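You operate a simulated robot arm through the tools that you are given. There is no shell and no other tool. Be economical: measure what you need, move in short steps, check, and stop when the job is done.

Carry out the task below with a simulated two-armed robot. There is one attempt and no reset: what you move stays moved.

Task
Take the orange rag from the top of the inspection table and lay it out flat on the end of the inspection table.

The check looks at the end state, three seconds after you hand in, the way a careful person would. Anything else that was tipped, shoved, dropped, spilled or broken makes it a failure.

Robot
Two 7-joint arms with two-finger parallel grippers on one trunk, on a base that drives. Base frame: it is fixed to the floor where the robot stands at the start and does not move with it; the origin is under the middle of the robot, x ahead of it, y to its left, z up. Readings come in mm, degrees, newtons and seconds.
The left shoulder is at the start at [50, 177, 1029], the right one opposite. Places, roughly: end of the inspection table [700, -2400, 800]. Payload 3.43 kg a hand.
Tool frame (each hand has its own): the origin (TCP) lies between the finger pads and is the grasp point; the fingertips stand 34 mm ahead of it; z points along the fingers, y is the line along which they close. The gripper opens to 128 mm. The fingers are 24 mm wide and 12 mm thick; the gripper's body (48 by 130 mm) begins 96 mm behind the TCP.
Orientation is that of the tool frame in the base frame, as [roll, pitch, yaw] about the fixed x, y, z axes, in that order (R = Rz(yaw) Ry(pitch) Rx(roll)). With the fingers straight down and closing along the base's y, the tool's x points along the base's -x, its y along +y and its z along -z.

Tools
- The arms move only by the tool step_arm. It takes "left_commands", "right_commands" or both (then of equal length, played together; a hand with none holds still); each is a list of rows, each a list of 7 numbers: the turn, a rotation vector about the base's x, y, z in degrees, then the shift along the base's x, y, z in mm, then the closure, from 0 (fully open) to 1 (shut). In form: [[ax, ay, az, dx, dy, dz, fingers], ...]. A call has 1 to 20 rows; each row is the pose to reach, as a shift and turn from the pose commanded when the call began. A row lasts 0.2 s, in which the tool goes at most 50 mm and 8.6 degrees; a call with a longer step from one row to the next is refused whole, and so is a gripper value outside its range. A pose out of reach is approached as far as the arm can. The call stops where the force on the tool passes 40 N (or 10 N more than at its start, if that is more) or the arm is blocked; 0.2 s more then pass. The fingers move at their own pace (about 108 mm/s each) and stop on an object; they squeeze with about 42 N. The grip force told is the motor's: it shows also when the fingers shut on nothing. Time passes only in rows, and 0.2 s behind the last, so rows that repeat a pose let the fingers close. It gives the time, the measured TCP pose, the force on the tool (base axes), the opening and the grip force at its end, in the units of the frame above (readings bear some noise).
- Cameras (640 x 400 px; columns grow to the right, rows downward): "scene" is now at [163.2, 0.4, 1208.1]; the picture's right is [0.00, -1.00, 0.00], its down [-0.42, -0.00, -0.91] and it looks along [0.91, 0.00, -0.42] (base axes); focal length 249 px, centre (320, 200). "left" rides on the left gripper at [76, 11, -160] in its tool frame; the picture's right is [-0.15, 0.99, 0.00], its down [-0.88, -0.13, -0.46] and it looks along [-0.45, -0.07, 0.89] (tool axes); focal length 234 px, centre (320, 200). "right" rides on the right gripper at [76, -11, -160] in its tool frame; the picture's right is [0.15, 0.99, 0.00], its down [-0.88, 0.13, -0.46] and it looks along [-0.45, 0.07, 0.89] (tool axes); focal length 234 px, centre (320, 200). There is no depth. A picture from a camera that has moved, and an enlarged one, comes with that camera's place and axes in the base frame and with its lens.
- grab_frame(camera): a new picture of that camera. No time passes.
- raise_lower(by): slides the trunk up (or, below 0, down) by that many mm; the arms and the scene camera ride with it, the base frame stays. It gives what a move gives, with no picture.
- steer(legs): drives the robot by 1 to 6 legs, each [ahead, turn to the left] in mm and degrees, along the robot's own axes; the way and the turn of a leg run together, so that a leg with both is an arc; at most 1500 mm and 180 degrees a leg. The arms and the cameras ride along, it lands a little off, and it stops where it bumps. It gives what a move gives.
- pan_tilt(pan, tilt): turns the head with the scene camera to pan (to the left, within 80 degrees either way) and tilt (down, from -29 to 69), counted from straight ahead of the robot. It gives what a move gives.
- inspect(camera, box): a new picture of the part [left, top, right, bottom] of that camera's present view, enlarged. No time passes.
- job_done(): hands the job in; it is judged then, once.

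Work in short steps. Places have to be worked out from the pictures, the camera data and where the tool is seen: move nearer, look again, correct. Check each grasp and each placing, and mend what went wrong. You have 120 turns and 88 pictures in all, those below and enlarged ones among them. Open the grippers and draw the arms clear of the work before you hand the job in, unless the task says otherwise; then end with one line.

The tools are called after ">>>" as a command line: name --argument value ..., lists and objects as JSON in quotes. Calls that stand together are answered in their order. step_arm: Moves the arms, as the interface text tells. Its arguments: {"type":"object","properties":{"left_commands":{"type":"array","items":{"type":"array","items":{"type":"number"}}},"right_commands":{"type":"array","items":{"type":"array","items":{"type":"number"}}}},"required":[]} The other tools are called the same way: raise_lower (by) slides the trunk up or down; steer (legs) drives the base; pan_tilt (pan, tilt) turns the head that bears the scene camera; grab_frame (camera) takes a picture; inspect (camera, box) takes an enlarged picture of a part of a camera's view; job_done () hands the job in.

At the start:

```text
clock: 0.0
left_tcp_pos: [396.0, 190.5, 1031.2]
left_tcp_rot: [-179.9, 0.0, -179.9]
left_wrist_force: [0.1, 0.3, 0.1]
left_grip_width: 127.9
left_gripper_force: 0.0
right_tcp_pos: [415.4, -144.9, 986.0]
right_tcp_rot: [-180.0, -0.1, -180.0]
right_wrist_force: [-0.3, 0.9, 0.5]
right_grip_width: 128.2
right_gripper_force: 0.1
trunk travel left (down, up): [-200.0, 201.0]
robot x, y, heading: [0.4, 2.7, -0.0]
head pan, tilt: [0.0, 24.9]
```

scene: 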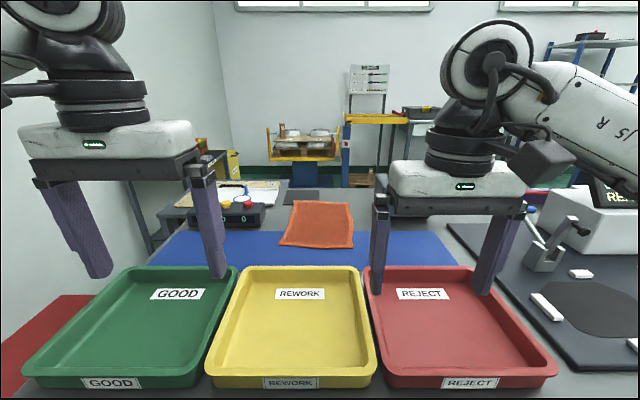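
right: 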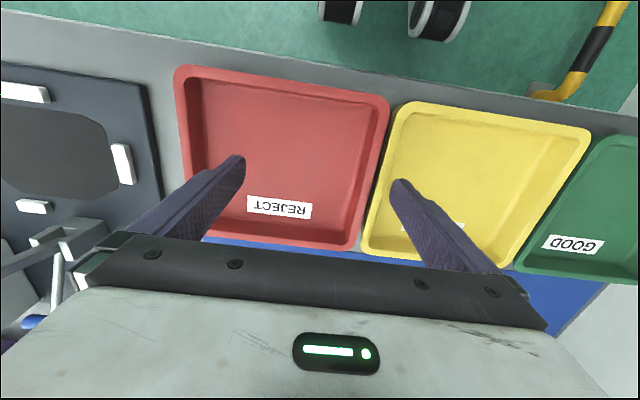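
left: 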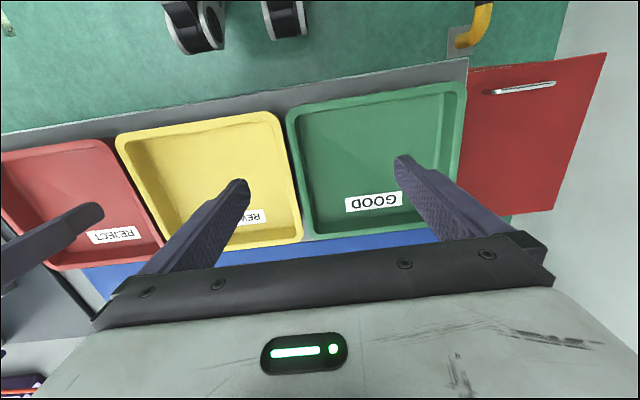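

The rag lies at about x 730–1040, y 0, beyond the trays. I look right toward the table's end first.

>>> pan_tilt --pan -65 --tilt 15

>>> grab_frame --camera "scene"

>>> pan_tilt --pan 0 --tilt 35

>>> inspect --camera "scene" --box '[160, 80, 480, 280]'

```text
clock: 1.4
left_tcp_pos: [396.7, 191.0, 1030.9]
left_tcp_rot: [-179.9, 0.0, -179.9]
left_wrist_force: [0.0, 0.2, 0.0]
left_grip_width: 128.1
left_gripper_force: 0.0
right_tcp_pos: [417.5, -143.7, 985.5]
right_tcp_rot: [-179.9, 0.0, -180.0]
right_wrist_force: [-1.0, 0.2, -0.2]
right_grip_width: 128.0
right_gripper_force: 0.0
trunk travel left (down, up): [-200.0, 201.0]
robot x, y, heading: [-2.3, -1.4, -0.1]
head pan, tilt: [-65.0, 15.0]
```

```text
84 pictures are left
camera scene: at [110.5, -84.3, 1224.2], right [-0.91, -0.42, 0.0], down [-0.11, 0.23, -0.97], along [0.41, -0.88, -0.26], focal length 249 px, centre (320, 200)
```

scene: 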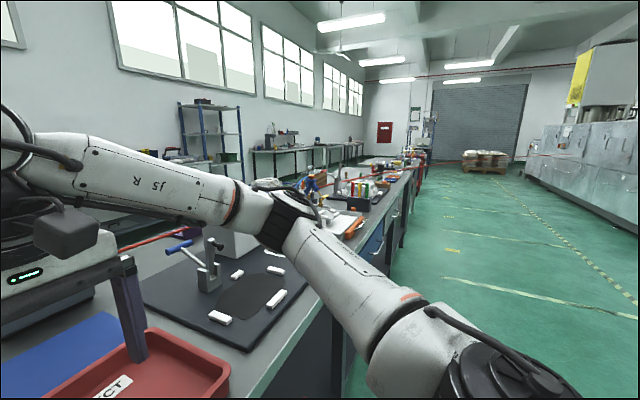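

```text
clock: 2.7
left_tcp_pos: [397.0, 189.6, 1031.4]
left_tcp_rot: [-179.9, 0.0, -179.9]
left_wrist_force: [0.2, 0.5, 0.4]
left_grip_width: 128.2
left_gripper_force: 0.1
right_tcp_pos: [416.1, -143.6, 985.5]
right_tcp_rot: [-180.0, 0.1, -180.0]
right_wrist_force: [-0.2, 0.5, 0.7]
right_grip_width: 127.8
right_gripper_force: 0.2
trunk travel left (down, up): [-200.0, 201.0]
robot x, y, heading: [-0.0, 0.4, 0.2]
head pan, tilt: [0.0, 35.0]
```

```text
2.00 times, centred on (320, 180) of scene
camera zoom: at [159.1, 0.2, 1192.2], right [0.0, -1.0, 0.0], down [-0.57, 0.0, -0.82], along [0.82, 0.0, -0.57], focal length 498 px, centre (320, 240)
```

zoom: 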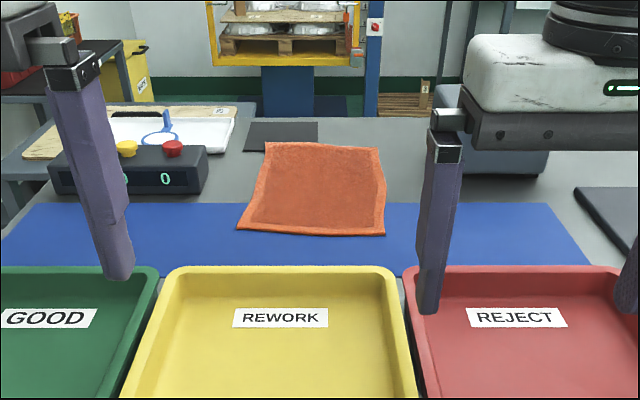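

Rag corners come out near (740,116), (731,-90), (1040,104), (1015,-111): about 210 x 290 mm. I check how much room the base has before the table edge.

>>> pan_tilt --pan 0 --tilt 69

>>> grab_frame --camera "scene"

```text
clock: 3.7
left_tcp_pos: [397.4, 191.1, 1031.9]
left_tcp_rot: [-180.0, 0.0, -179.9]
left_wrist_force: [0.9, 0.0, 0.3]
left_grip_width: 127.9
left_gripper_force: 0.1
right_tcp_pos: [414.6, -142.9, 986.0]
right_tcp_rot: [-180.0, 0.0, -180.0]
right_wrist_force: [0.0, 0.3, 1.2]
right_grip_width: 128.1
right_gripper_force: 0.1
trunk travel left (down, up): [-200.0, 201.0]
robot x, y, heading: [0.3, -1.0, 0.2]
head pan, tilt: [0.0, 68.8]
```

```text
82 pictures are left
camera scene: at [127.0, 0.3, 1148.6], right [0.0, -1.0, 0.0], down [-0.93, 0.0, -0.36], along [0.36, 0.0, -0.93], focal length 249 px, centre (320, 200)
```

scene: 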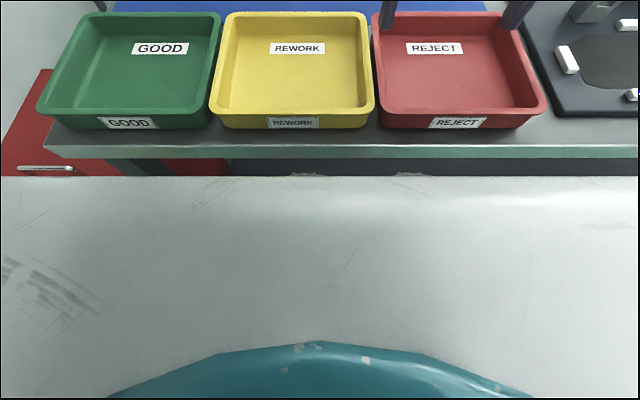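

There's visible clearance in front of the base (roughly 60–150 mm); I need about 80 mm more reach, so I creep ahead with the hands high.

>>> steer --legs '[[50, 0]]'

>>> steer --legs '[[40, 0]]'

>>> pan_tilt --pan 0 --tilt 45

>>> grab_frame --camera "scene"

>>> grab_frame --camera "right"

```text
clock: 4.6
left_tcp_pos: [445.8, 192.2, 1031.0]
left_tcp_rot: [-179.8, 0.1, -179.8]
left_wrist_force: [-1.0, 0.5, -0.4]
left_grip_width: 128.2
left_gripper_force: 0.1
right_tcp_pos: [464.9, -142.6, 986.4]
right_tcp_rot: [180.0, 0.1, -180.0]
right_wrist_force: [0.4, 0.0, 0.7]
right_grip_width: 128.0
right_gripper_force: 0.1
trunk travel left (down, up): [-200.0, 201.0]
robot x, y, heading: [50.8, -3.7, -0.1]
head pan, tilt: [0.0, 68.8]
```

```text
clock: 5.7
left_tcp_pos: [469.8, 191.9, 1031.2]
left_tcp_rot: [-179.9, 0.0, -179.9]
left_wrist_force: [1.4, 1.0, 0.3]
left_grip_width: 128.1
left_gripper_force: 0.1
right_tcp_pos: [488.7, -144.0, 985.4]
right_tcp_rot: [179.9, -0.1, -179.8]
right_wrist_force: [-0.6, 1.5, -0.1]
right_grip_width: 127.9
right_gripper_force: 0.1
trunk travel left (down, up): [-200.0, 201.0]
robot x, y, heading: [74.8, 0.5, 0.1]
head pan, tilt: [0.0, 68.8]
stopped in leg 1: the robot was blocked; the commanded pose is now the measured one
```

```text
clock: 6.6
left_tcp_pos: [469.7, 191.6, 1031.8]
left_tcp_rot: [-180.0, 0.0, -179.9]
left_wrist_force: [-0.4, 0.1, -0.7]
left_grip_width: 128.0
left_gripper_force: 0.0
right_tcp_pos: [489.0, -142.7, 986.1]
right_tcp_rot: [179.9, -0.1, -179.9]
right_wrist_force: [-0.7, 0.8, -0.3]
right_grip_width: 127.9
right_gripper_force: 0.0
trunk travel left (down, up): [-200.0, 201.0]
robot x, y, heading: [73.3, -2.4, 0.0]
head pan, tilt: [0.0, 45.0]
```

```text
81 pictures are left
camera scene: at [224.9, 0.4, 1177.3], right [0.0, -1.0, 0.0], down [-0.71, 0.0, -0.71], along [0.71, 0.0, -0.71], focal length 249 px, centre (320, 200)
```

scene: 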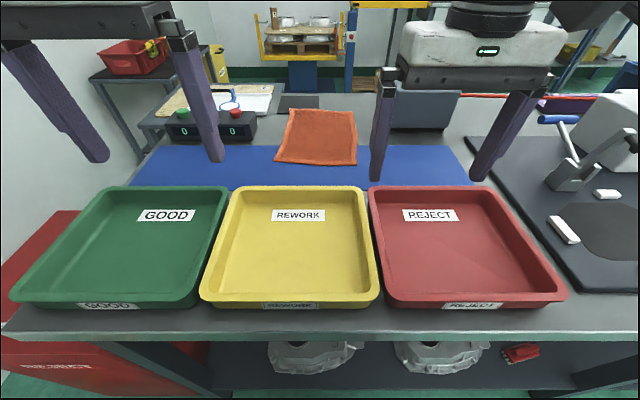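

```text
80 pictures are left
camera right: at [413.2, -154.9, 1145.3], right [-0.15, 0.99, 0.0], down [0.88, 0.13, 0.46], along [0.45, 0.07, -0.89], focal length 234 px, centre (320, 200)
```

right: 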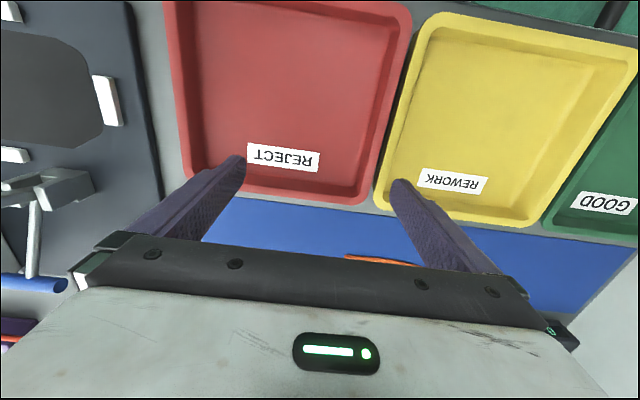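

Rag near corners confirmed at about (738,113) and (722,-88); the base touched softly at x≈74. I bring both hands above the near corners at z≈900 with the fingers partly open.

>>> step_arm --left_commands '[[0, 0, 0, 40, -13, 0, 0.3], [0, 0, 0, 80, -26, 0, 0.6], [0, 0, 0, 120, -40, 0, 0.6], [0, 0, 0, 160, -53, 0, 0.6], [0, 0, 0, 200, -66, -10, 0.6], [0, 0, 0, 240, -80, -40, 0.6], [0, 0, 0, 262, -90, -80, 0.6], [0, 0, 0, 280, -93, -125, 0.6], [0, 0, 0, 280, -93, -131, 0.6]]' --right_commands '[[0, 0, 0, 40, 10, 0, 0.3], [0, 0, 0, 80, 20, 0, 0.6], [0, 0, 0, 120, 30, 0, 0.6], [0, 0, 0, 160, 40, 0, 0.6], [0, 0, 0, 200, 55, -10, 0.6], [0, 0, 0, 220, 60, -30, 0.6], [0, 0, 0, 235, 65, -60, 0.6], [0, 0, 0, 246, 70, -86, 0.6], [0, 0, 0, 246, 70, -86, 0.6]]'

>>> grab_frame --camera "scene"

>>> grab_frame --camera "right"

>>> grab_frame --camera "left"

```text
refused: row 6 steps farther than a row can; nothing moved
```

```text
79 pictures are left
camera scene: at [224.9, 0.4, 1177.3], right [0.0, -1.0, 0.0], down [-0.71, 0.0, -0.71], along [0.71, 0.0, -0.71], focal length 249 px, centre (320, 200)
```

scene: 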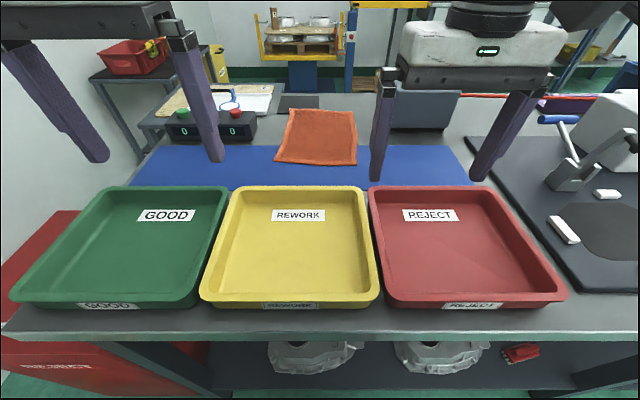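

```text
78 pictures are left
camera right: at [413.2, -154.9, 1145.3], right [-0.15, 0.99, 0.0], down [0.88, 0.13, 0.46], along [0.45, 0.07, -0.89], focal length 234 px, centre (320, 200)
```

right: 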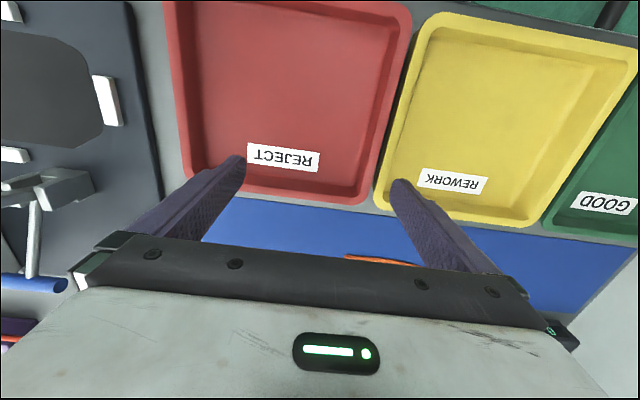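

```text
77 pictures are left
camera left: at [394.3, 202.2, 1192.6], right [0.14, 0.99, 0.0], down [0.88, -0.13, 0.46], along [0.45, -0.07, -0.89], focal length 234 px, centre (320, 200)
```

left: 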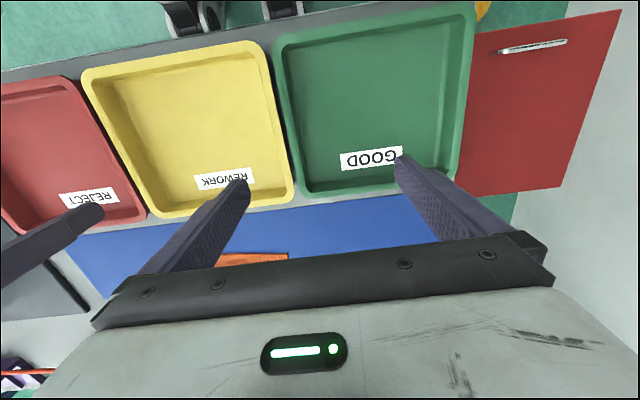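

A step was too long; I resend with smaller, even steps.

>>> step_arm --left_commands '[[0, 0, 0, 40, -13, 0, 0.3], [0, 0, 0, 80, -26, 0, 0.6], [0, 0, 0, 120, -40, 0, 0.6], [0, 0, 0, 160, -53, 0, 0.6], [0, 0, 0, 200, -66, -10, 0.6], [0, 0, 0, 235, -78, -30, 0.6], [0, 0, 0, 260, -87, -60, 0.6], [0, 0, 0, 275, -92, -95, 0.6], [0, 0, 0, 280, -93, -131, 0.6]]' --right_commands '[[0, 0, 0, 40, 10, 0, 0.3], [0, 0, 0, 80, 20, 0, 0.6], [0, 0, 0, 120, 30, 0, 0.6], [0, 0, 0, 160, 40, 0, 0.6], [0, 0, 0, 200, 55, -10, 0.6], [0, 0, 0, 220, 60, -30, 0.6], [0, 0, 0, 235, 65, -60, 0.6], [0, 0, 0, 246, 70, -86, 0.6], [0, 0, 0, 246, 70, -86, 0.6]]'

>>> grab_frame --camera "scene"

>>> grab_frame --camera "right"

>>> grab_frame --camera "left"

```text
clock: 8.6
left_tcp_pos: [707.8, 107.9, 909.9]
left_tcp_rot: [-179.9, 0.0, -179.9]
left_wrist_force: [-0.2, -0.1, 0.1]
left_grip_width: 51.2
left_gripper_force: 0.0
left hand out of reach, approached as far as the arm can: row 6, 7, 8, 9
right_tcp_pos: [704.6, -86.0, 896.5]
right_tcp_rot: [-179.9, 0.1, -179.9]
right_wrist_force: [-0.7, -0.2, 0.6]
right_grip_width: 51.3
right_gripper_force: 0.1
right hand out of reach, approached as far as the arm can: row 5, 6, 7, 8, 9
trunk travel left (down, up): [-200.0, 201.0]
robot x, y, heading: [73.9, -0.0, 0.2]
head pan, tilt: [0.0, 45.0]
```

```text
76 pictures are left
camera scene: at [224.9, 0.9, 1177.4], right [0.0, -1.0, 0.0], down [-0.71, 0.0, -0.71], along [0.71, 0.0, -0.71], focal length 249 px, centre (320, 200)
```

scene: 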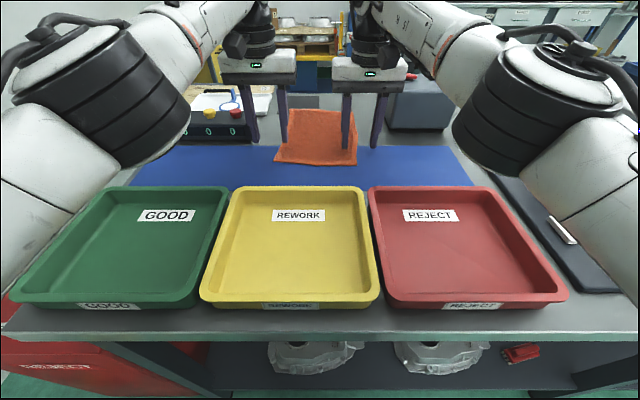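

```text
75 pictures are left
camera right: at [629.0, -96.9, 1056.5], right [-0.15, 0.99, 0.0], down [0.88, 0.13, 0.46], along [0.45, 0.07, -0.89], focal length 234 px, centre (320, 200)
```

right: 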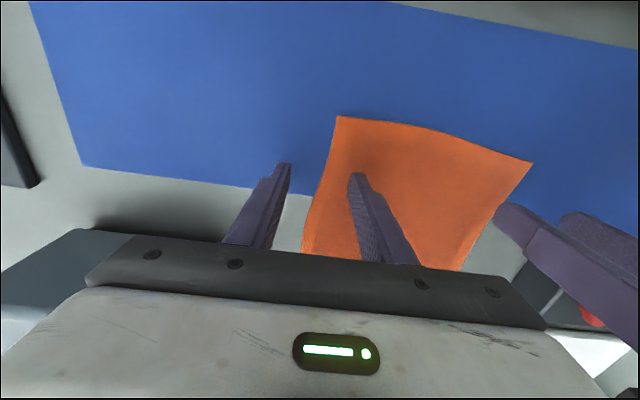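

```text
74 pictures are left
camera left: at [631.9, 119.6, 1070.8], right [0.14, 0.99, 0.0], down [0.88, -0.13, 0.46], along [0.45, -0.07, -0.89], focal length 234 px, centre (320, 200)
```

left: 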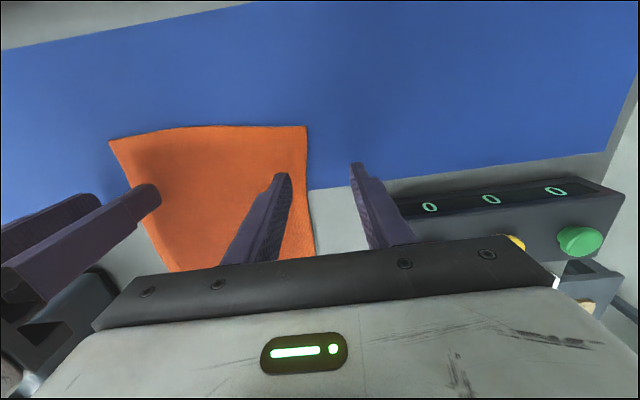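

Triangulating the rag between head and hand cameras puts it at z≈850, with near corners at about (656,-78) and (670,101) and far edge x≈920. Hands must be nearer; I raise, back up and turn both hands 90° so they close along x and don't crowd each other.

>>> step_arm --left_commands '[[0, 0, 0, -20, 0, 30, 0.6], [0, 0, 0, -40, 0, 50, 0.6], [0, 0, -8, -60, 0, 60, 0.65], [0, 0, -16, -60, 0, 60, 0.65], [0, 0, -24, -60, 0, 60, 0.65], [0, 0, -32, -60, 0, 60, 0.65], [0, 0, -40, -60, 0, 60, 0.65], [0, 0, -48, -60, 0, 60, 0.65], [0, 0, -56, -60, 0, 60, 0.65], [0, 0, -64, -60, 0, 60, 0.65], [0, 0, -72, -60, 0, 60, 0.65], [0, 0, -80, -60, 0, 60, 0.65], [0, 0, -88, -60, 0, 60, 0.65]]' --right_commands '[[0, 0, 0, -20, 0, 30, 0.6], [0, 0, 0, -40, 0, 50, 0.6], [0, 0, 8, -60, 0, 60, 0.65], [0, 0, 16, -60, 0, 60, 0.65], [0, 0, 24, -60, 0, 60, 0.65], [0, 0, 32, -60, 0, 60, 0.65], [0, 0, 40, -60, 0, 60, 0.65], [0, 0, 48, -60, 0, 60, 0.65], [0, 0, 56, -60, 0, 60, 0.65], [0, 0, 64, -60, 0, 60, 0.65], [0, 0, 72, -60, 0, 60, 0.65], [0, 0, 80, -60, 0, 60, 0.65], [0, 0, 88, -60, 0, 60, 0.65]]'

>>> grab_frame --camera "scene"

```text
clock: 11.4
left_tcp_pos: [645.1, 106.3, 970.3]
left_tcp_rot: [-179.9, -0.1, 91.9]
left_wrist_force: [0.1, -0.3, -0.6]
left_grip_width: 44.8
left_gripper_force: 0.0
left hand out of reach, approached as far as the arm can: row 1, 2
right_tcp_pos: [432.5, -69.7, 954.1]
right_tcp_rot: [-178.4, 0.0, -96.1]
right_wrist_force: [0.5, -0.5, 0.9]
right_grip_width: 44.6
right_gripper_force: 0.0
right hand out of reach, approached as far as the arm can: row 7, 8, 9, 10, 11, 12, 13
trunk travel left (down, up): [-200.0, 201.0]
robot x, y, heading: [72.3, 0.1, 0.0]
head pan, tilt: [0.0, 45.0]
```

```text
73 pictures are left
camera scene: at [225.4, 0.5, 1177.3], right [0.0, -1.0, 0.0], down [-0.71, 0.0, -0.71], along [0.71, 0.0, -0.71], focal length 249 px, centre (320, 200)
```

scene: 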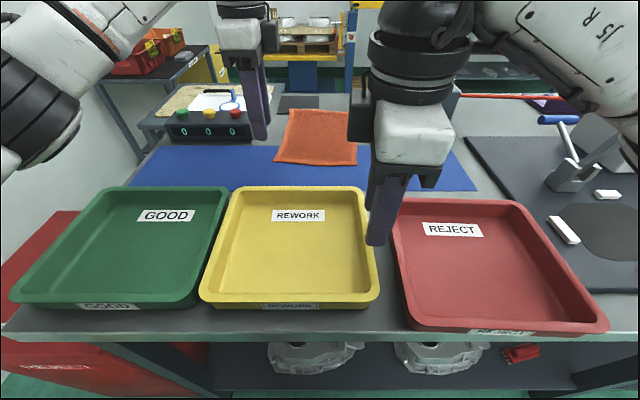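

The right hand couldn't take that wrist turn, drew back to x=432, and the red tray has been shoved roughly (-33,-30) mm. I must restore it. First I raise the right hand and see what its commanded pose does, and park the left up a bit.

>>> step_arm --right_commands '[[0, 0, 0, 0, 0, 30, 0.65], [0, 0, 0, 0, 0, 60, 0.65]]'

>>> grab_frame --camera "scene"

```text
clock: 12.0
left_tcp_pos: [644.6, 106.4, 970.7]
left_tcp_rot: [-179.9, 0.0, 92.1]
left_wrist_force: [0.1, 0.7, 0.1]
left_grip_width: 44.7
left_gripper_force: 0.0
right_tcp_pos: [422.0, -66.3, 1013.2]
right_tcp_rot: [-178.4, 0.1, -96.4]
right_wrist_force: [0.1, -0.1, 0.3]
right_grip_width: 44.9
right_gripper_force: 0.0
right hand out of reach, approached as far as the arm can: row 1, 2
trunk travel left (down, up): [-200.0, 201.0]
robot x, y, heading: [75.1, -0.7, -0.0]
head pan, tilt: [0.0, 45.0]
```

```text
72 pictures are left
camera scene: at [224.6, 0.5, 1177.4], right [0.0, -1.0, 0.0], down [-0.71, 0.0, -0.71], along [0.71, 0.0, -0.71], focal length 249 px, centre (320, 200)
```

scene: 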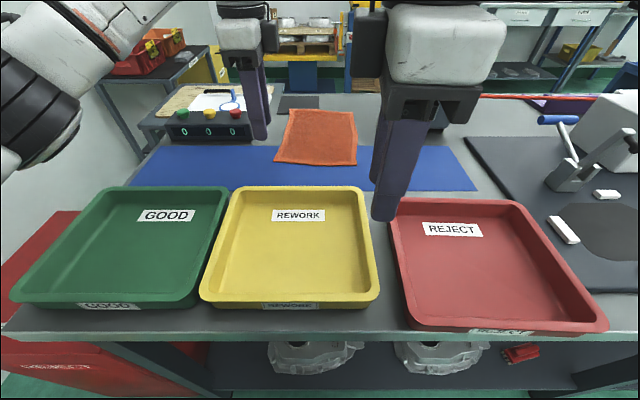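

The right hand is clear above. I turn it back to its original yaw high above the trays, moving over the red tray's right wall, opening it.

>>> step_arm --right_commands '[[0, 0, -8.3, 0, -10, 20, 0.6], [0, 0, -16.6, 0, -25, 40, 0.5], [0, 0, -24.9, 0, -50, 40, 0.5], [0, 0, -33.2, 0, -80, 40, 0.5], [0, 0, -41.5, 0, -110, 40, 0.5], [0, 0, -49.8, 0, -140, 40, 0.5], [0, 0, -58.1, 0, -170, 40, 0.5], [0, 0, -66.4, 0, -200, 40, 0.5], [0, 0, -74.7, 0, -230, 40, 0.5], [0, 0, -83, 0, -260, 40, 0.5], [0, 0, -83, 0, -260, 0, 0.5], [0, 0, -83, 0, -260, -20, 0.5]]'

>>> grab_frame --camera "scene"

>>> grab_frame --camera "right"

```text
clock: 14.6
left_tcp_pos: [644.6, 106.3, 970.9]
left_tcp_rot: [-180.0, -0.1, 92.2]
left_wrist_force: [0.0, 0.2, 0.1]
left_grip_width: 44.9
left_gripper_force: 0.1
right_tcp_pos: [424.0, -326.4, 995.1]
right_tcp_rot: [-178.3, 0.0, -179.2]
right_wrist_force: [-0.1, 0.0, 0.2]
right_grip_width: 64.2
right_gripper_force: 0.0
trunk travel left (down, up): [-200.0, 201.0]
robot x, y, heading: [75.0, -2.5, 0.4]
head pan, tilt: [0.0, 45.0]
```

```text
71 pictures are left
camera scene: at [225.1, 0.3, 1177.4], right [0.0, -1.0, 0.0], down [-0.71, 0.0, -0.71], along [0.71, 0.0, -0.71], focal length 249 px, centre (320, 200)
```

scene: 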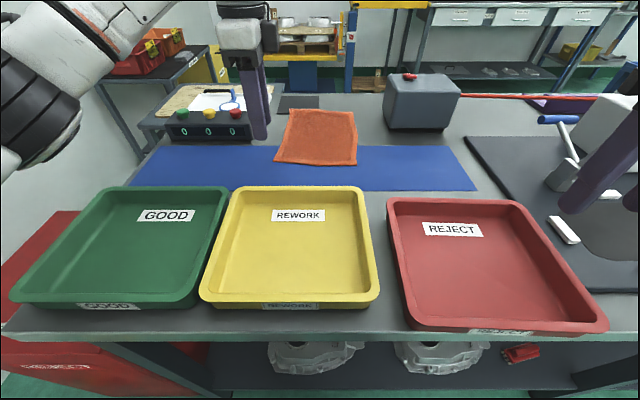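

```text
70 pictures are left
camera right: at [349.1, -335.1, 1154.1], right [-0.16, 0.99, -0.03], down [0.88, 0.15, 0.45], along [0.45, 0.05, -0.89], focal length 234 px, centre (320, 200)
```

right: 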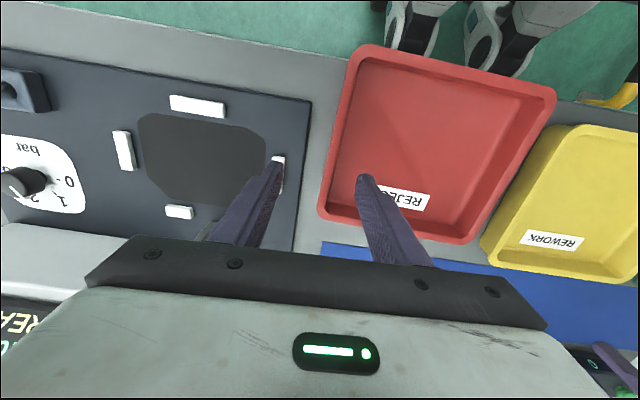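

Comparing hand-camera fixes before and after: the red tray must go about (+28,+24) mm and turn +1.8°. I'll pinch its right wall (y≈-316, rim z≈895) gently and slide it back.

>>> step_arm --right_commands '[[0, 0, 0, -5, 5, -30, 0.68], [0, 0, 0, -9, 10, -60, 0.68], [0, 0, 0, -9, 10, -75, 0.68]]'

>>> grab_frame --camera "right"

>>> grab_frame --camera "scene"

```text
clock: 15.4
left_tcp_pos: [644.2, 104.4, 970.8]
left_tcp_rot: [-179.9, 0.0, 92.2]
left_wrist_force: [0.5, 0.1, 0.2]
left_grip_width: 44.9
left_gripper_force: 0.1
right_tcp_pos: [415.2, -316.4, 918.3]
right_tcp_rot: [-178.4, 0.0, -179.3]
right_wrist_force: [0.1, 0.2, -0.6]
right_grip_width: 41.1
right_gripper_force: 0.1
trunk travel left (down, up): [-200.0, 201.0]
robot x, y, heading: [71.9, 1.7, 0.1]
head pan, tilt: [0.0, 45.0]
```

```text
69 pictures are left
camera right: at [339.7, -324.0, 1078.0], right [-0.16, 0.99, -0.03], down [0.88, 0.15, 0.45], along [0.45, 0.05, -0.89], focal length 234 px, centre (320, 200)
```

right: 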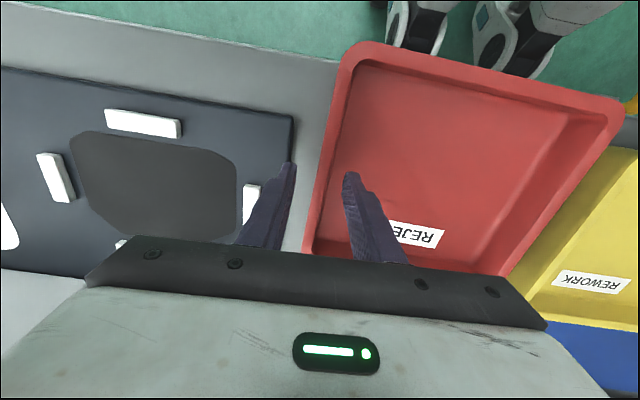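

```text
68 pictures are left
camera scene: at [224.9, 0.4, 1177.4], right [0.0, -1.0, 0.0], down [-0.71, 0.0, -0.71], along [0.71, 0.0, -0.71], focal length 249 px, centre (320, 200)
```

scene: 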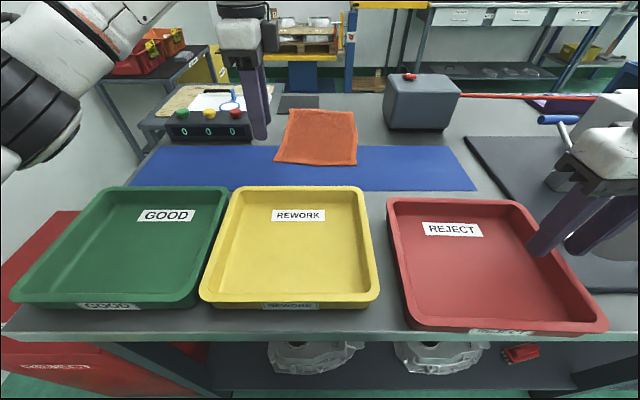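

The fingers straddle the wall (one inside, one in the gap). Lower 16 mm and close.

>>> step_arm --right_commands '[[0, 0, 0, 0, 0, -8, 0.68], [0, 0, 0, 0, 0, -16, 0.68], [0, 0, 0, 0, 0, -16, 0.85], [0, 0, 0, 0, 0, -16, 1], [0, 0, 0, 0, 0, -16, 1]]'

>>> grab_frame --camera "right"

```text
clock: 16.6
left_tcp_pos: [644.7, 106.8, 971.5]
left_tcp_rot: [-179.9, 0.0, 92.1]
left_wrist_force: [0.3, 0.1, 0.1]
left_grip_width: 45.1
left_gripper_force: 0.2
right_tcp_pos: [413.3, -317.4, 903.7]
right_tcp_rot: [-178.5, 0.1, -179.1]
right_wrist_force: [1.3, 1.0, 2.7]
right_grip_width: 5.6
right_gripper_force: 39.6
trunk travel left (down, up): [-200.0, 201.0]
robot x, y, heading: [72.1, 2.0, 0.1]
head pan, tilt: [0.0, 45.0]
```

```text
67 pictures are left
camera right: at [338.8, -324.2, 1062.6], right [-0.16, 0.99, -0.03], down [0.88, 0.15, 0.45], along [0.45, 0.05, -0.89], focal length 234 px, centre (320, 200)
```

right: 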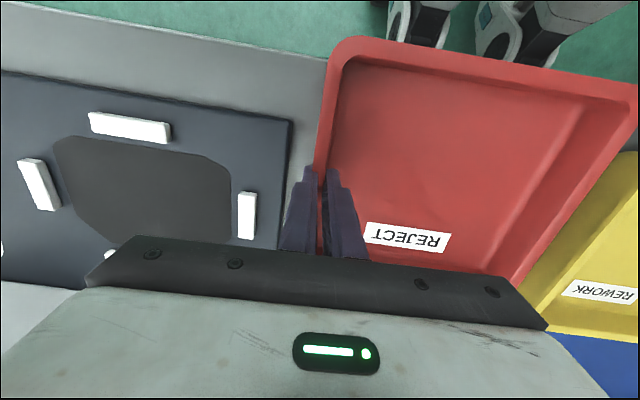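

Wall gripped (5.6 mm). Slide it (+31,+24) with +1.8° turn.

>>> step_arm --right_commands '[[0, 0, 0.5, 8, 6, 0.5, 1], [0, 0, 1, 16, 12, 0.5, 1], [0, 0, 1.5, 24, 18, 0.5, 1], [0, 0, 1.8, 31, 24, 0.5, 1], [0, 0, 1.8, 31, 24, 0, 1]]'

>>> grab_frame --camera "scene"

```text
clock: 17.8
left_tcp_pos: [644.0, 106.3, 970.3]
left_tcp_rot: [-180.0, 0.0, 92.1]
left_wrist_force: [0.1, -0.2, -0.5]
left_grip_width: 44.4
left_gripper_force: 0.0
right_tcp_pos: [444.6, -292.8, 902.5]
right_tcp_rot: [-178.4, 0.0, -177.5]
right_wrist_force: [0.3, -1.4, 6.3]
right_grip_width: 5.7
right_gripper_force: 39.8
trunk travel left (down, up): [-200.0, 201.0]
robot x, y, heading: [71.0, 0.0, -0.1]
head pan, tilt: [0.0, 45.0]
```

```text
66 pictures are left
camera scene: at [224.6, 0.5, 1177.5], right [0.0, -1.0, 0.0], down [-0.71, 0.0, -0.71], along [0.71, 0.0, -0.71], focal length 249 px, centre (320, 200)
```

scene: 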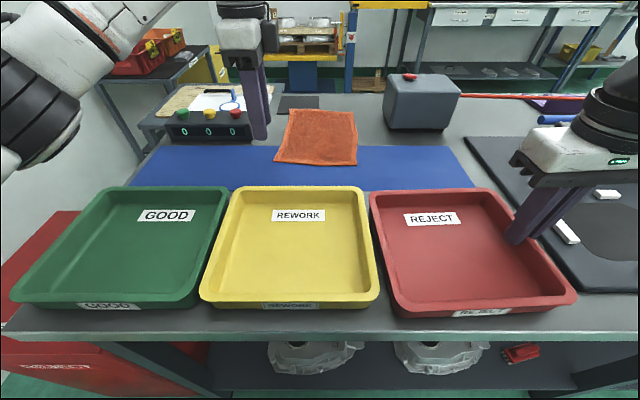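

Close, but now over-rotated a little: residual about centre (+7,+3.5) mm and -2°. Correct with grip still held.

>>> step_arm --right_commands '[[0, 0, -1, 2, 2, 0.5, 1], [0, 0, -2, 3, 3.5, 0.5, 1], [0, 0, -2, 3, 3.5, 0, 1], [0, 0, -2, 3, 3.5, 0, 1]]'

>>> grab_frame --camera "scene"

```text
clock: 18.8
left_tcp_pos: [645.2, 105.9, 971.1]
left_tcp_rot: [-179.9, 0.0, 92.0]
left_wrist_force: [0.0, -0.2, 0.2]
left_grip_width: 44.5
left_gripper_force: 0.0
right_tcp_pos: [448.8, -289.6, 903.2]
right_tcp_rot: [-178.4, 0.0, -179.4]
right_wrist_force: [-1.7, 0.2, 3.2]
right_grip_width: 5.5
right_gripper_force: 39.7
trunk travel left (down, up): [-200.0, 201.0]
robot x, y, heading: [72.0, -1.3, -0.1]
head pan, tilt: [0.0, 45.0]
```

```text
65 pictures are left
camera scene: at [224.7, 0.5, 1177.4], right [0.0, -1.0, 0.0], down [-0.71, 0.0, -0.71], along [0.71, 0.0, -0.71], focal length 249 px, centre (320, 200)
```

scene: 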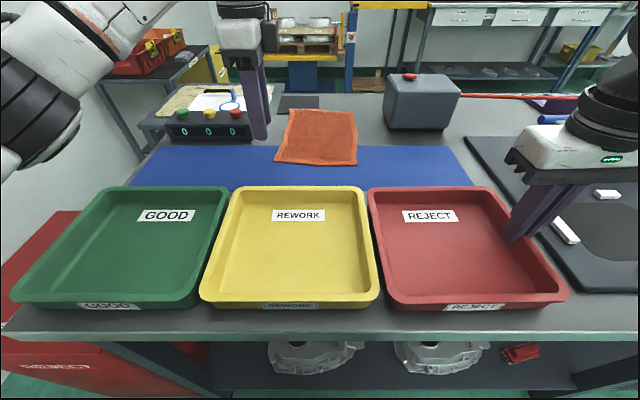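

Nearly matching. I release slightly (open to straddle) and compare again.

>>> step_arm --right_commands '[[0, 0, 0, 0, 0, 0, 0.85], [0, 0, 0, 0, 0, 0, 0.75], [0, 0, 0, 0, 0, 30, 0.72], [0, 0, 0, 0, 0, 70, 0.7], [0, 0, 0, 0, -30, 110, 0.7]]'

>>> grab_frame --camera "scene"

```text
clock: 20.0
left_tcp_pos: [644.3, 105.7, 970.8]
left_tcp_rot: [-179.9, 0.0, 92.1]
left_wrist_force: [0.3, -0.4, 0.0]
left_grip_width: 44.7
left_gripper_force: 0.1
right_tcp_pos: [448.6, -317.9, 1012.7]
right_tcp_rot: [-178.3, -0.1, -179.3]
right_wrist_force: [-0.5, 0.0, 0.1]
right_grip_width: 38.3
right_gripper_force: 0.2
trunk travel left (down, up): [-200.0, 201.0]
robot x, y, heading: [72.4, -2.4, -0.2]
head pan, tilt: [0.0, 45.0]
```

```text
64 pictures are left
camera scene: at [224.6, 0.5, 1177.4], right [0.0, -1.0, 0.0], down [-0.71, 0.0, -0.71], along [0.71, 0.0, -0.71], focal length 249 px, centre (320, 200)
```

scene: 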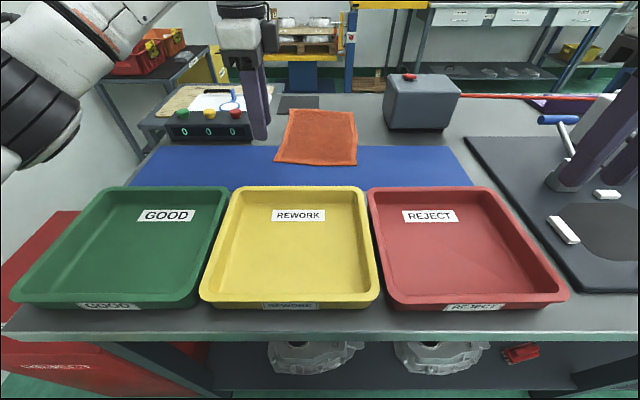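

The red tray lines up again with its original picture and its neighbours. Now right hand (original yaw) to the near-right corner of the rag, staying high over the trays, and left to the near-left corner.

>>> step_arm --right_commands '[[0, 0, 0, 22, 26, 10, 0.7], [0, 0, 0, 45, 53, 20, 0.7], [0, 0, 0, 68, 79, 20, 0.7], [0, 0, 0, 90, 105, 20, 0.7], [0, 0, 0, 113, 132, 20, 0.7], [0, 0, 0, 136, 158, 20, 0.7], [0, 0, 0, 158, 184, 20, 0.7], [0, 0, 0, 181, 210, 10, 0.7], [0, 0, 0, 204, 237, 0, 0.7], [0, 0, 0, 224, 262, -20, 0.7], [0, 0, 0, 224, 262, -60, 0.7], [0, 0, 0, 224, 262, -98, 0.7]]' --left_commands '[[0, 0, 0, 0, 0, 0, 0.68], [0, 0, 0, 0, 0, 0, 0.68], [0, 0, 0, 0, 0, 0, 0.68], [0, 0, 0, 0, 0, 0, 0.68], [0, 0, 0, 0, 0, 0, 0.68], [0, 0, 0, 10, -6, 0, 0.68], [0, 0, 0, 20, -12, 0, 0.68], [0, 0, 0, 30, -18, 0, 0.68], [0, 0, 0, 40, -24, 0, 0.68], [0, 0, 0, 40, -24, -20, 0.68], [0, 0, 0, 40, -24, -40, 0.68], [0, 0, 0, 40, -24, -60, 0.68]]'

>>> grab_frame --camera "scene"

>>> grab_frame --camera "right"

>>> grab_frame --camera "left"

```text
clock: 22.6
left_tcp_pos: [687.9, 81.6, 908.6]
left_tcp_rot: [-179.9, 0.1, 92.1]
left_wrist_force: [-0.1, 0.9, -0.8]
left_grip_width: 40.7
left_gripper_force: 0.0
right_tcp_pos: [675.9, -57.1, 915.2]
right_tcp_rot: [-178.4, 0.1, -179.4]
right_wrist_force: [-0.4, 0.3, 0.2]
right_grip_width: 38.4
right_gripper_force: 0.1
right hand out of reach, approached as far as the arm can: row 10
trunk travel left (down, up): [-200.0, 201.0]
robot x, y, heading: [73.1, 3.5, 0.2]
head pan, tilt: [0.0, 45.0]
```

```text
63 pictures are left
camera scene: at [225.2, 0.3, 1177.4], right [0.0, -1.0, 0.0], down [-0.71, 0.0, -0.71], along [0.71, 0.0, -0.71], focal length 249 px, centre (320, 200)
```

scene: 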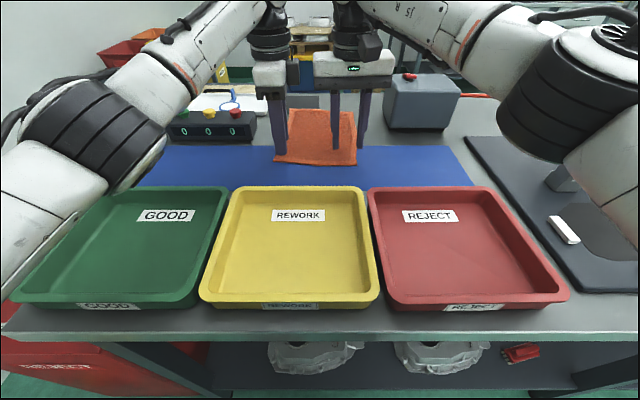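

```text
62 pictures are left
camera right: at [599.0, -64.3, 1074.8], right [-0.16, 0.99, -0.03], down [0.88, 0.15, 0.45], along [0.45, 0.05, -0.89], focal length 234 px, centre (320, 200)
```

right: 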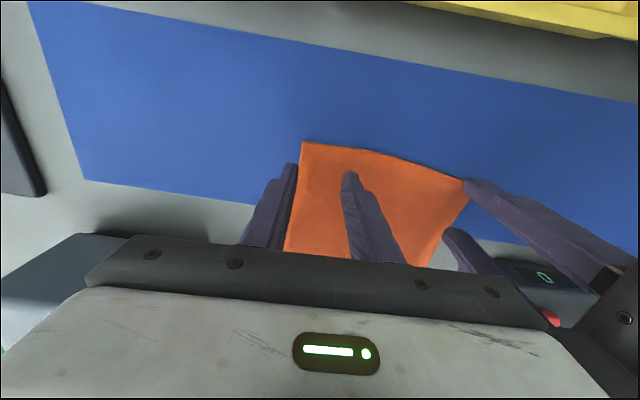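

```text
61 pictures are left
camera left: at [695.8, 157.0, 1070.2], right [0.99, -0.11, 0.0], down [-0.1, -0.88, 0.46], along [-0.05, -0.45, -0.89], focal length 234 px, centre (320, 200)
```

left: 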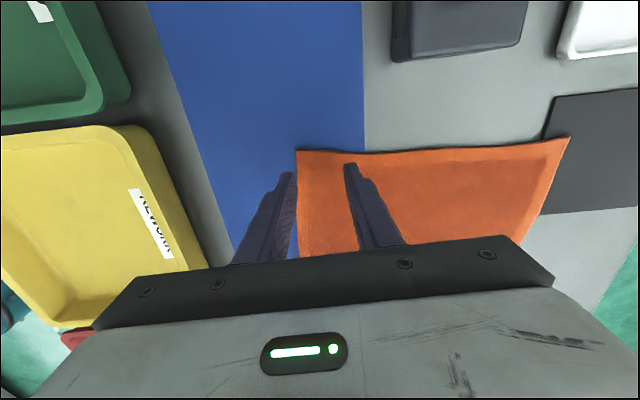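

Rag near corners re-fixed at (668,101) and (654,-78), z≈850. I shift the left to x≈700 and right to y≈-43 so both fingers land on cloth, then descend to just above.

>>> step_arm --right_commands '[[0, 0, 0, -3, 14, 0, 0.7], [0, 0, 0, -5, 14, -15, 0.7], [0, 0, 0, -5, 14, -25, 0.7]]' --left_commands '[[0, 0, 0, 12, 0, 0, 0.68], [0, 0, 0, 12, 0, -10, 0.68], [0, 0, 0, 12, 0, -18, 0.68]]'

>>> grab_frame --camera "left"

>>> grab_frame --camera "right"

```text
clock: 23.4
left_tcp_pos: [698.3, 81.9, 892.5]
left_tcp_rot: [-179.9, 0.0, 92.1]
left_wrist_force: [-0.2, -0.3, -0.2]
left_grip_width: 40.8
left_gripper_force: 0.1
right_tcp_pos: [668.4, -43.3, 890.3]
right_tcp_rot: [-178.4, 0.0, -179.4]
right_wrist_force: [0.1, 0.5, 0.2]
right_grip_width: 38.7
right_gripper_force: 0.0
trunk travel left (down, up): [-200.0, 201.0]
robot x, y, heading: [76.1, -1.0, -0.0]
head pan, tilt: [0.0, 45.0]
```

```text
60 pictures are left
camera left: at [707.6, 157.8, 1052.7], right [0.99, -0.11, 0.0], down [-0.1, -0.88, 0.46], along [-0.05, -0.45, -0.89], focal length 234 px, centre (320, 200)
```

left: 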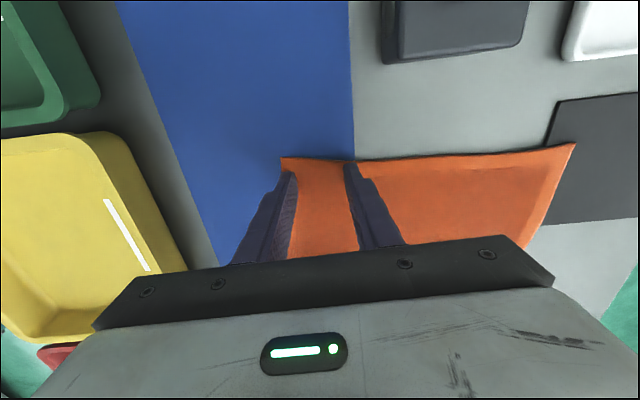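

```text
59 pictures are left
camera right: at [592.4, -50.6, 1049.9], right [-0.16, 0.99, -0.03], down [0.88, 0.15, 0.45], along [0.45, 0.05, -0.89], focal length 234 px, centre (320, 200)
```

right: 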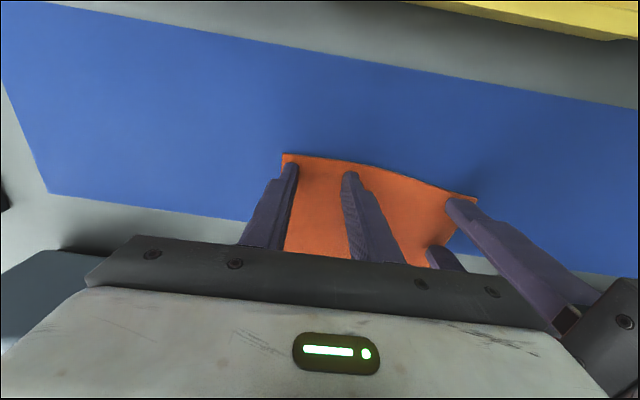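

Fingers are above cloth on both sides with no contact yet (tips ≈858). I creep down.

>>> step_arm --right_commands '[[0, 0, 0, 0, 0, -3, 0.7], [0, 0, 0, 0, 0, -6, 0.7], [0, 0, 0, 0, 0, -9, 0.7], [0, 0, 0, 0, 0, -9, 0.7]]' --left_commands '[[0, 0, 0, 0, 0, -3, 0.68], [0, 0, 0, 0, 0, -6, 0.68], [0, 0, 0, 0, 0, -9, 0.68], [0, 0, 0, 0, 0, -9, 0.68]]'

```text
clock: 24.4
left_tcp_pos: [695.3, 81.8, 888.1]
left_tcp_rot: [179.8, 0.0, 92.1]
left_wrist_force: [2.5, -0.7, 7.2]
left_grip_width: 40.6
left_gripper_force: 0.0
right_tcp_pos: [666.8, -43.1, 887.5]
right_tcp_rot: [-178.5, 0.6, -179.5]
right_wrist_force: [1.1, -0.5, 32.1]
right_grip_width: 38.3
right_gripper_force: 0.0
trunk travel left (down, up): [-200.0, 201.0]
robot x, y, heading: [74.0, 1.2, -0.0]
head pan, tilt: [0.0, 45.0]
```

Both are touching (surface ≈853). I ease the right by 3 mm, press left by 1, and close slowly.

>>> step_arm --right_commands '[[0, 0, 0, 0, 0, 3, 0.7], [0, 0, 0, 0, 0, 3, 0.8], [0, 0, 0, 0, 0, 3, 0.9], [0, 0, 0, 0, 0, 3, 1], [0, 0, 0, 0, 0, 3, 1], [0, 0, 0, 0, 0, 3, 1]]' --left_commands '[[0, 0, 0, 0, 0, -1, 0.68], [0, 0, 0, 0, 0, -1, 0.78], [0, 0, 0, 0, 0, -1, 0.88], [0, 0, 0, 0, 0, -1, 1], [0, 0, 0, 0, 0, -1, 1], [0, 0, 0, 0, 0, -1, 1]]'

>>> grab_frame --camera "left"

>>> grab_frame --camera "right"

```text
clock: 25.8
left_tcp_pos: [694.9, 78.4, 887.7]
left_tcp_rot: [179.7, 0.2, 91.9]
left_wrist_force: [-1.4, -13.2, 20.7]
left_grip_width: 4.1
left_gripper_force: 38.6
right_tcp_pos: [666.4, -43.0, 886.9]
right_tcp_rot: [-178.6, 0.4, -179.2]
right_wrist_force: [-0.6, 11.7, 18.7]
right_grip_width: 5.0
right_gripper_force: 39.6
trunk travel left (down, up): [-200.0, 201.0]
robot x, y, heading: [72.6, -0.1, 0.1]
head pan, tilt: [0.0, 45.0]
```

```text
58 pictures are left
camera left: at [704.0, 157.0, 1047.5], right [0.99, -0.11, 0.0], down [-0.1, -0.88, 0.46], along [-0.05, -0.46, -0.89], focal length 234 px, centre (320, 200)
```

left: 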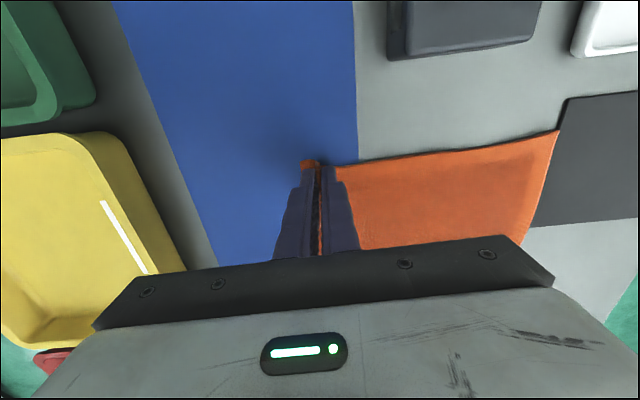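

```text
57 pictures are left
camera right: at [589.4, -50.3, 1046.1], right [-0.16, 0.99, -0.03], down [0.88, 0.15, 0.46], along [0.45, 0.05, -0.89], focal length 234 px, centre (320, 200)
```

right: 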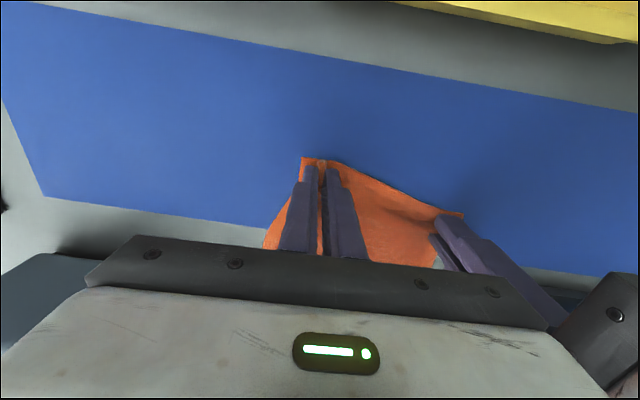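

Both grippers hold a fold of cloth (4–5 mm) and it is taut between them. I lift 60 mm while easing the hands 5 mm toward each other.

>>> step_arm --right_commands '[[0, 0, 0, 0, 5, 15, 1], [0, 0, 0, 0, 5, 30, 1], [0, 0, 0, 0, 5, 45, 1], [0, 0, 0, 0, 5, 60, 1]]' --left_commands '[[0, 0, 0, 0, -5, 15, 1], [0, 0, 0, 0, -5, 30, 1], [0, 0, 0, 0, -5, 45, 1], [0, 0, 0, 0, -5, 60, 1]]'

>>> grab_frame --camera "scene"

```text
clock: 26.8
left_tcp_pos: [692.0, 80.7, 942.5]
left_tcp_rot: [-179.9, 0.1, 92.1]
left_wrist_force: [-0.6, 0.1, -0.2]
left_grip_width: 4.1
left_gripper_force: 39.1
left hand out of reach, approached as far as the arm can: row 4
right_tcp_pos: [666.4, -40.2, 945.2]
right_tcp_rot: [-178.4, -0.1, -179.4]
right_wrist_force: [0.1, 0.1, -0.4]
right_grip_width: 4.6
right_gripper_force: 38.9
trunk travel left (down, up): [-200.0, 201.0]
robot x, y, heading: [75.9, 1.9, 0.1]
head pan, tilt: [0.0, 45.0]
```

```text
56 pictures are left
camera scene: at [224.7, 0.4, 1177.4], right [0.0, -1.0, 0.0], down [-0.71, 0.0, -0.71], along [0.71, 0.0, -0.71], focal length 249 px, centre (320, 200)
```

scene: 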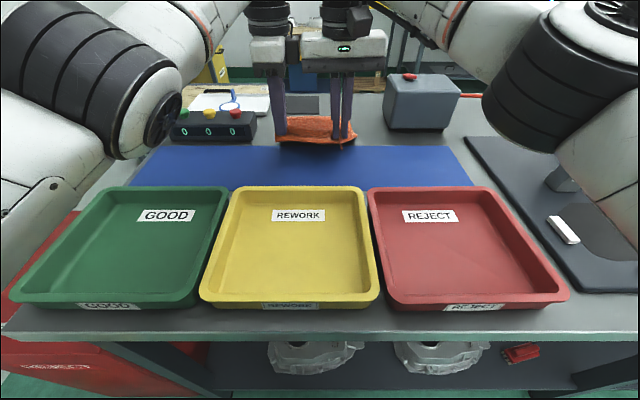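

Cloth is held and coming up. I raise the trunk 200 mm so the rag hangs free.

>>> raise_lower --by 200

>>> grab_frame --camera "scene"

```text
clock: 28.9
left_tcp_pos: [693.3, 80.2, 1140.8]
left_tcp_rot: [-179.9, 0.1, 92.1]
left_wrist_force: [0.1, -1.1, -0.8]
left_grip_width: 4.3
left_gripper_force: 38.6
right_tcp_pos: [668.9, -38.8, 1144.5]
right_tcp_rot: [-178.4, -0.1, -179.4]
right_wrist_force: [0.3, 0.8, -0.6]
right_grip_width: 4.4
right_gripper_force: 38.3
trunk travel left (down, up): [-400.0, 1.0]
robot x, y, heading: [73.0, 2.5, 0.1]
head pan, tilt: [0.0, 45.0]
```

```text
55 pictures are left
camera scene: at [225.1, 0.4, 1377.3], right [0.0, -1.0, 0.0], down [-0.71, 0.0, -0.71], along [0.71, 0.0, -0.71], focal length 249 px, centre (320, 200)
```

scene: 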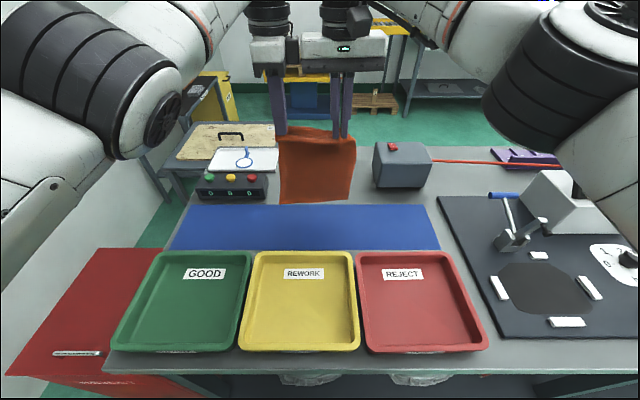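

The rag hangs flat, and all trays look in line. I raise the hands 100 mm while drawing back, up first, to clear tray rims.

>>> step_arm --right_commands '[[0, 0, 0, -15, 0, 20, 1], [0, 0, 0, -30, 0, 40, 1], [0, 0, 0, -45, 0, 60, 1], [0, 0, 0, -60, 0, 80, 1], [0, 0, 0, -75, 0, 100, 1], [0, 0, 0, -105, 0, 100, 1], [0, 0, 0, -135, 0, 100, 1], [0, 0, 0, -165, 0, 100, 1]]' --left_commands '[[0, 0, 0, -15, 0, 20, 1], [0, 0, 0, -30, 0, 40, 1], [0, 0, 0, -45, 0, 60, 1], [0, 0, 0, -60, 0, 80, 1], [0, 0, 0, -75, 0, 100, 1], [0, 0, 0, -105, 0, 100, 1], [0, 0, 0, -135, 0, 100, 1], [0, 0, 0, -165, 0, 100, 1]]'

>>> grab_frame --camera "scene"

>>> pan_tilt --pan -80 --tilt 15

>>> grab_frame --camera "scene"

```text
clock: 30.5
left_tcp_pos: [647.1, 62.2, 1245.1]
left_tcp_rot: [-178.8, 1.0, 90.7]
left_wrist_force: [-14.4, -12.1, 0.0]
left_grip_width: 4.3
left_gripper_force: 39.2
left hand out of reach, approached as far as the arm can: row 1, 2, 3, 4, 5, 6, 7
right_tcp_pos: [551.3, -33.2, 1244.5]
right_tcp_rot: [-179.7, 1.4, -179.6]
right_wrist_force: [14.7, 12.9, -0.1]
right_grip_width: 4.9
right_gripper_force: 38.5
trunk travel left (down, up): [-400.0, 1.0]
robot x, y, heading: [74.0, -0.9, -0.1]
head pan, tilt: [0.0, 45.0]
stopped in row 7 (left hand): the force on the tool passed its limit (the readings are from after the stop); the commanded pose is now the measured one
```

```text
54 pictures are left
camera scene: at [224.6, 0.4, 1377.5], right [0.0, -1.0, 0.0], down [-0.71, 0.0, -0.71], along [0.71, 0.0, -0.71], focal length 249 px, centre (320, 200)
```

scene: 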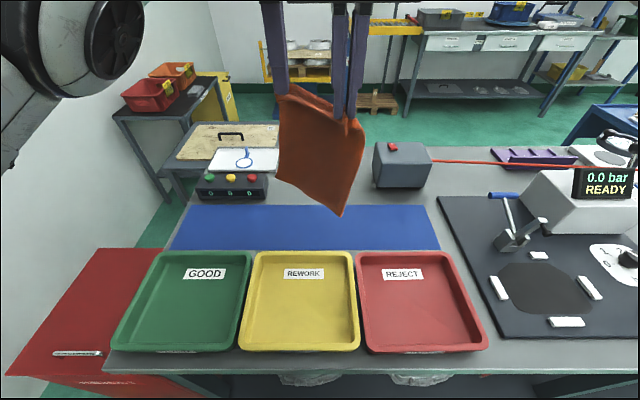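

```text
clock: 32.0
left_tcp_pos: [648.2, 64.6, 1243.4]
left_tcp_rot: [-178.9, 0.9, 90.8]
left_wrist_force: [-18.2, -16.0, -0.6]
left_grip_width: 4.6
left_gripper_force: 38.9
right_tcp_pos: [551.4, -32.2, 1245.4]
right_tcp_rot: [-179.7, 1.2, -179.6]
right_wrist_force: [18.6, 16.0, -0.6]
right_grip_width: 4.8
right_gripper_force: 38.9
trunk travel left (down, up): [-400.0, 1.0]
robot x, y, heading: [73.3, -2.5, 0.3]
head pan, tilt: [-80.0, 15.0]
```

```text
53 pictures are left
camera scene: at [160.0, -91.5, 1424.2], right [-0.98, -0.17, 0.0], down [-0.05, 0.26, -0.97], along [0.17, -0.95, -0.26], focal length 249 px, centre (320, 200)
```

scene: 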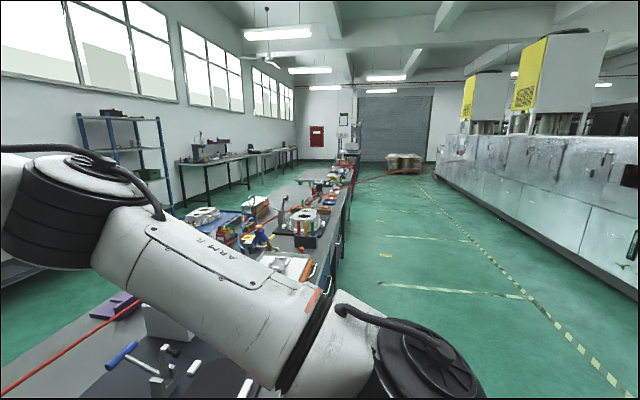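

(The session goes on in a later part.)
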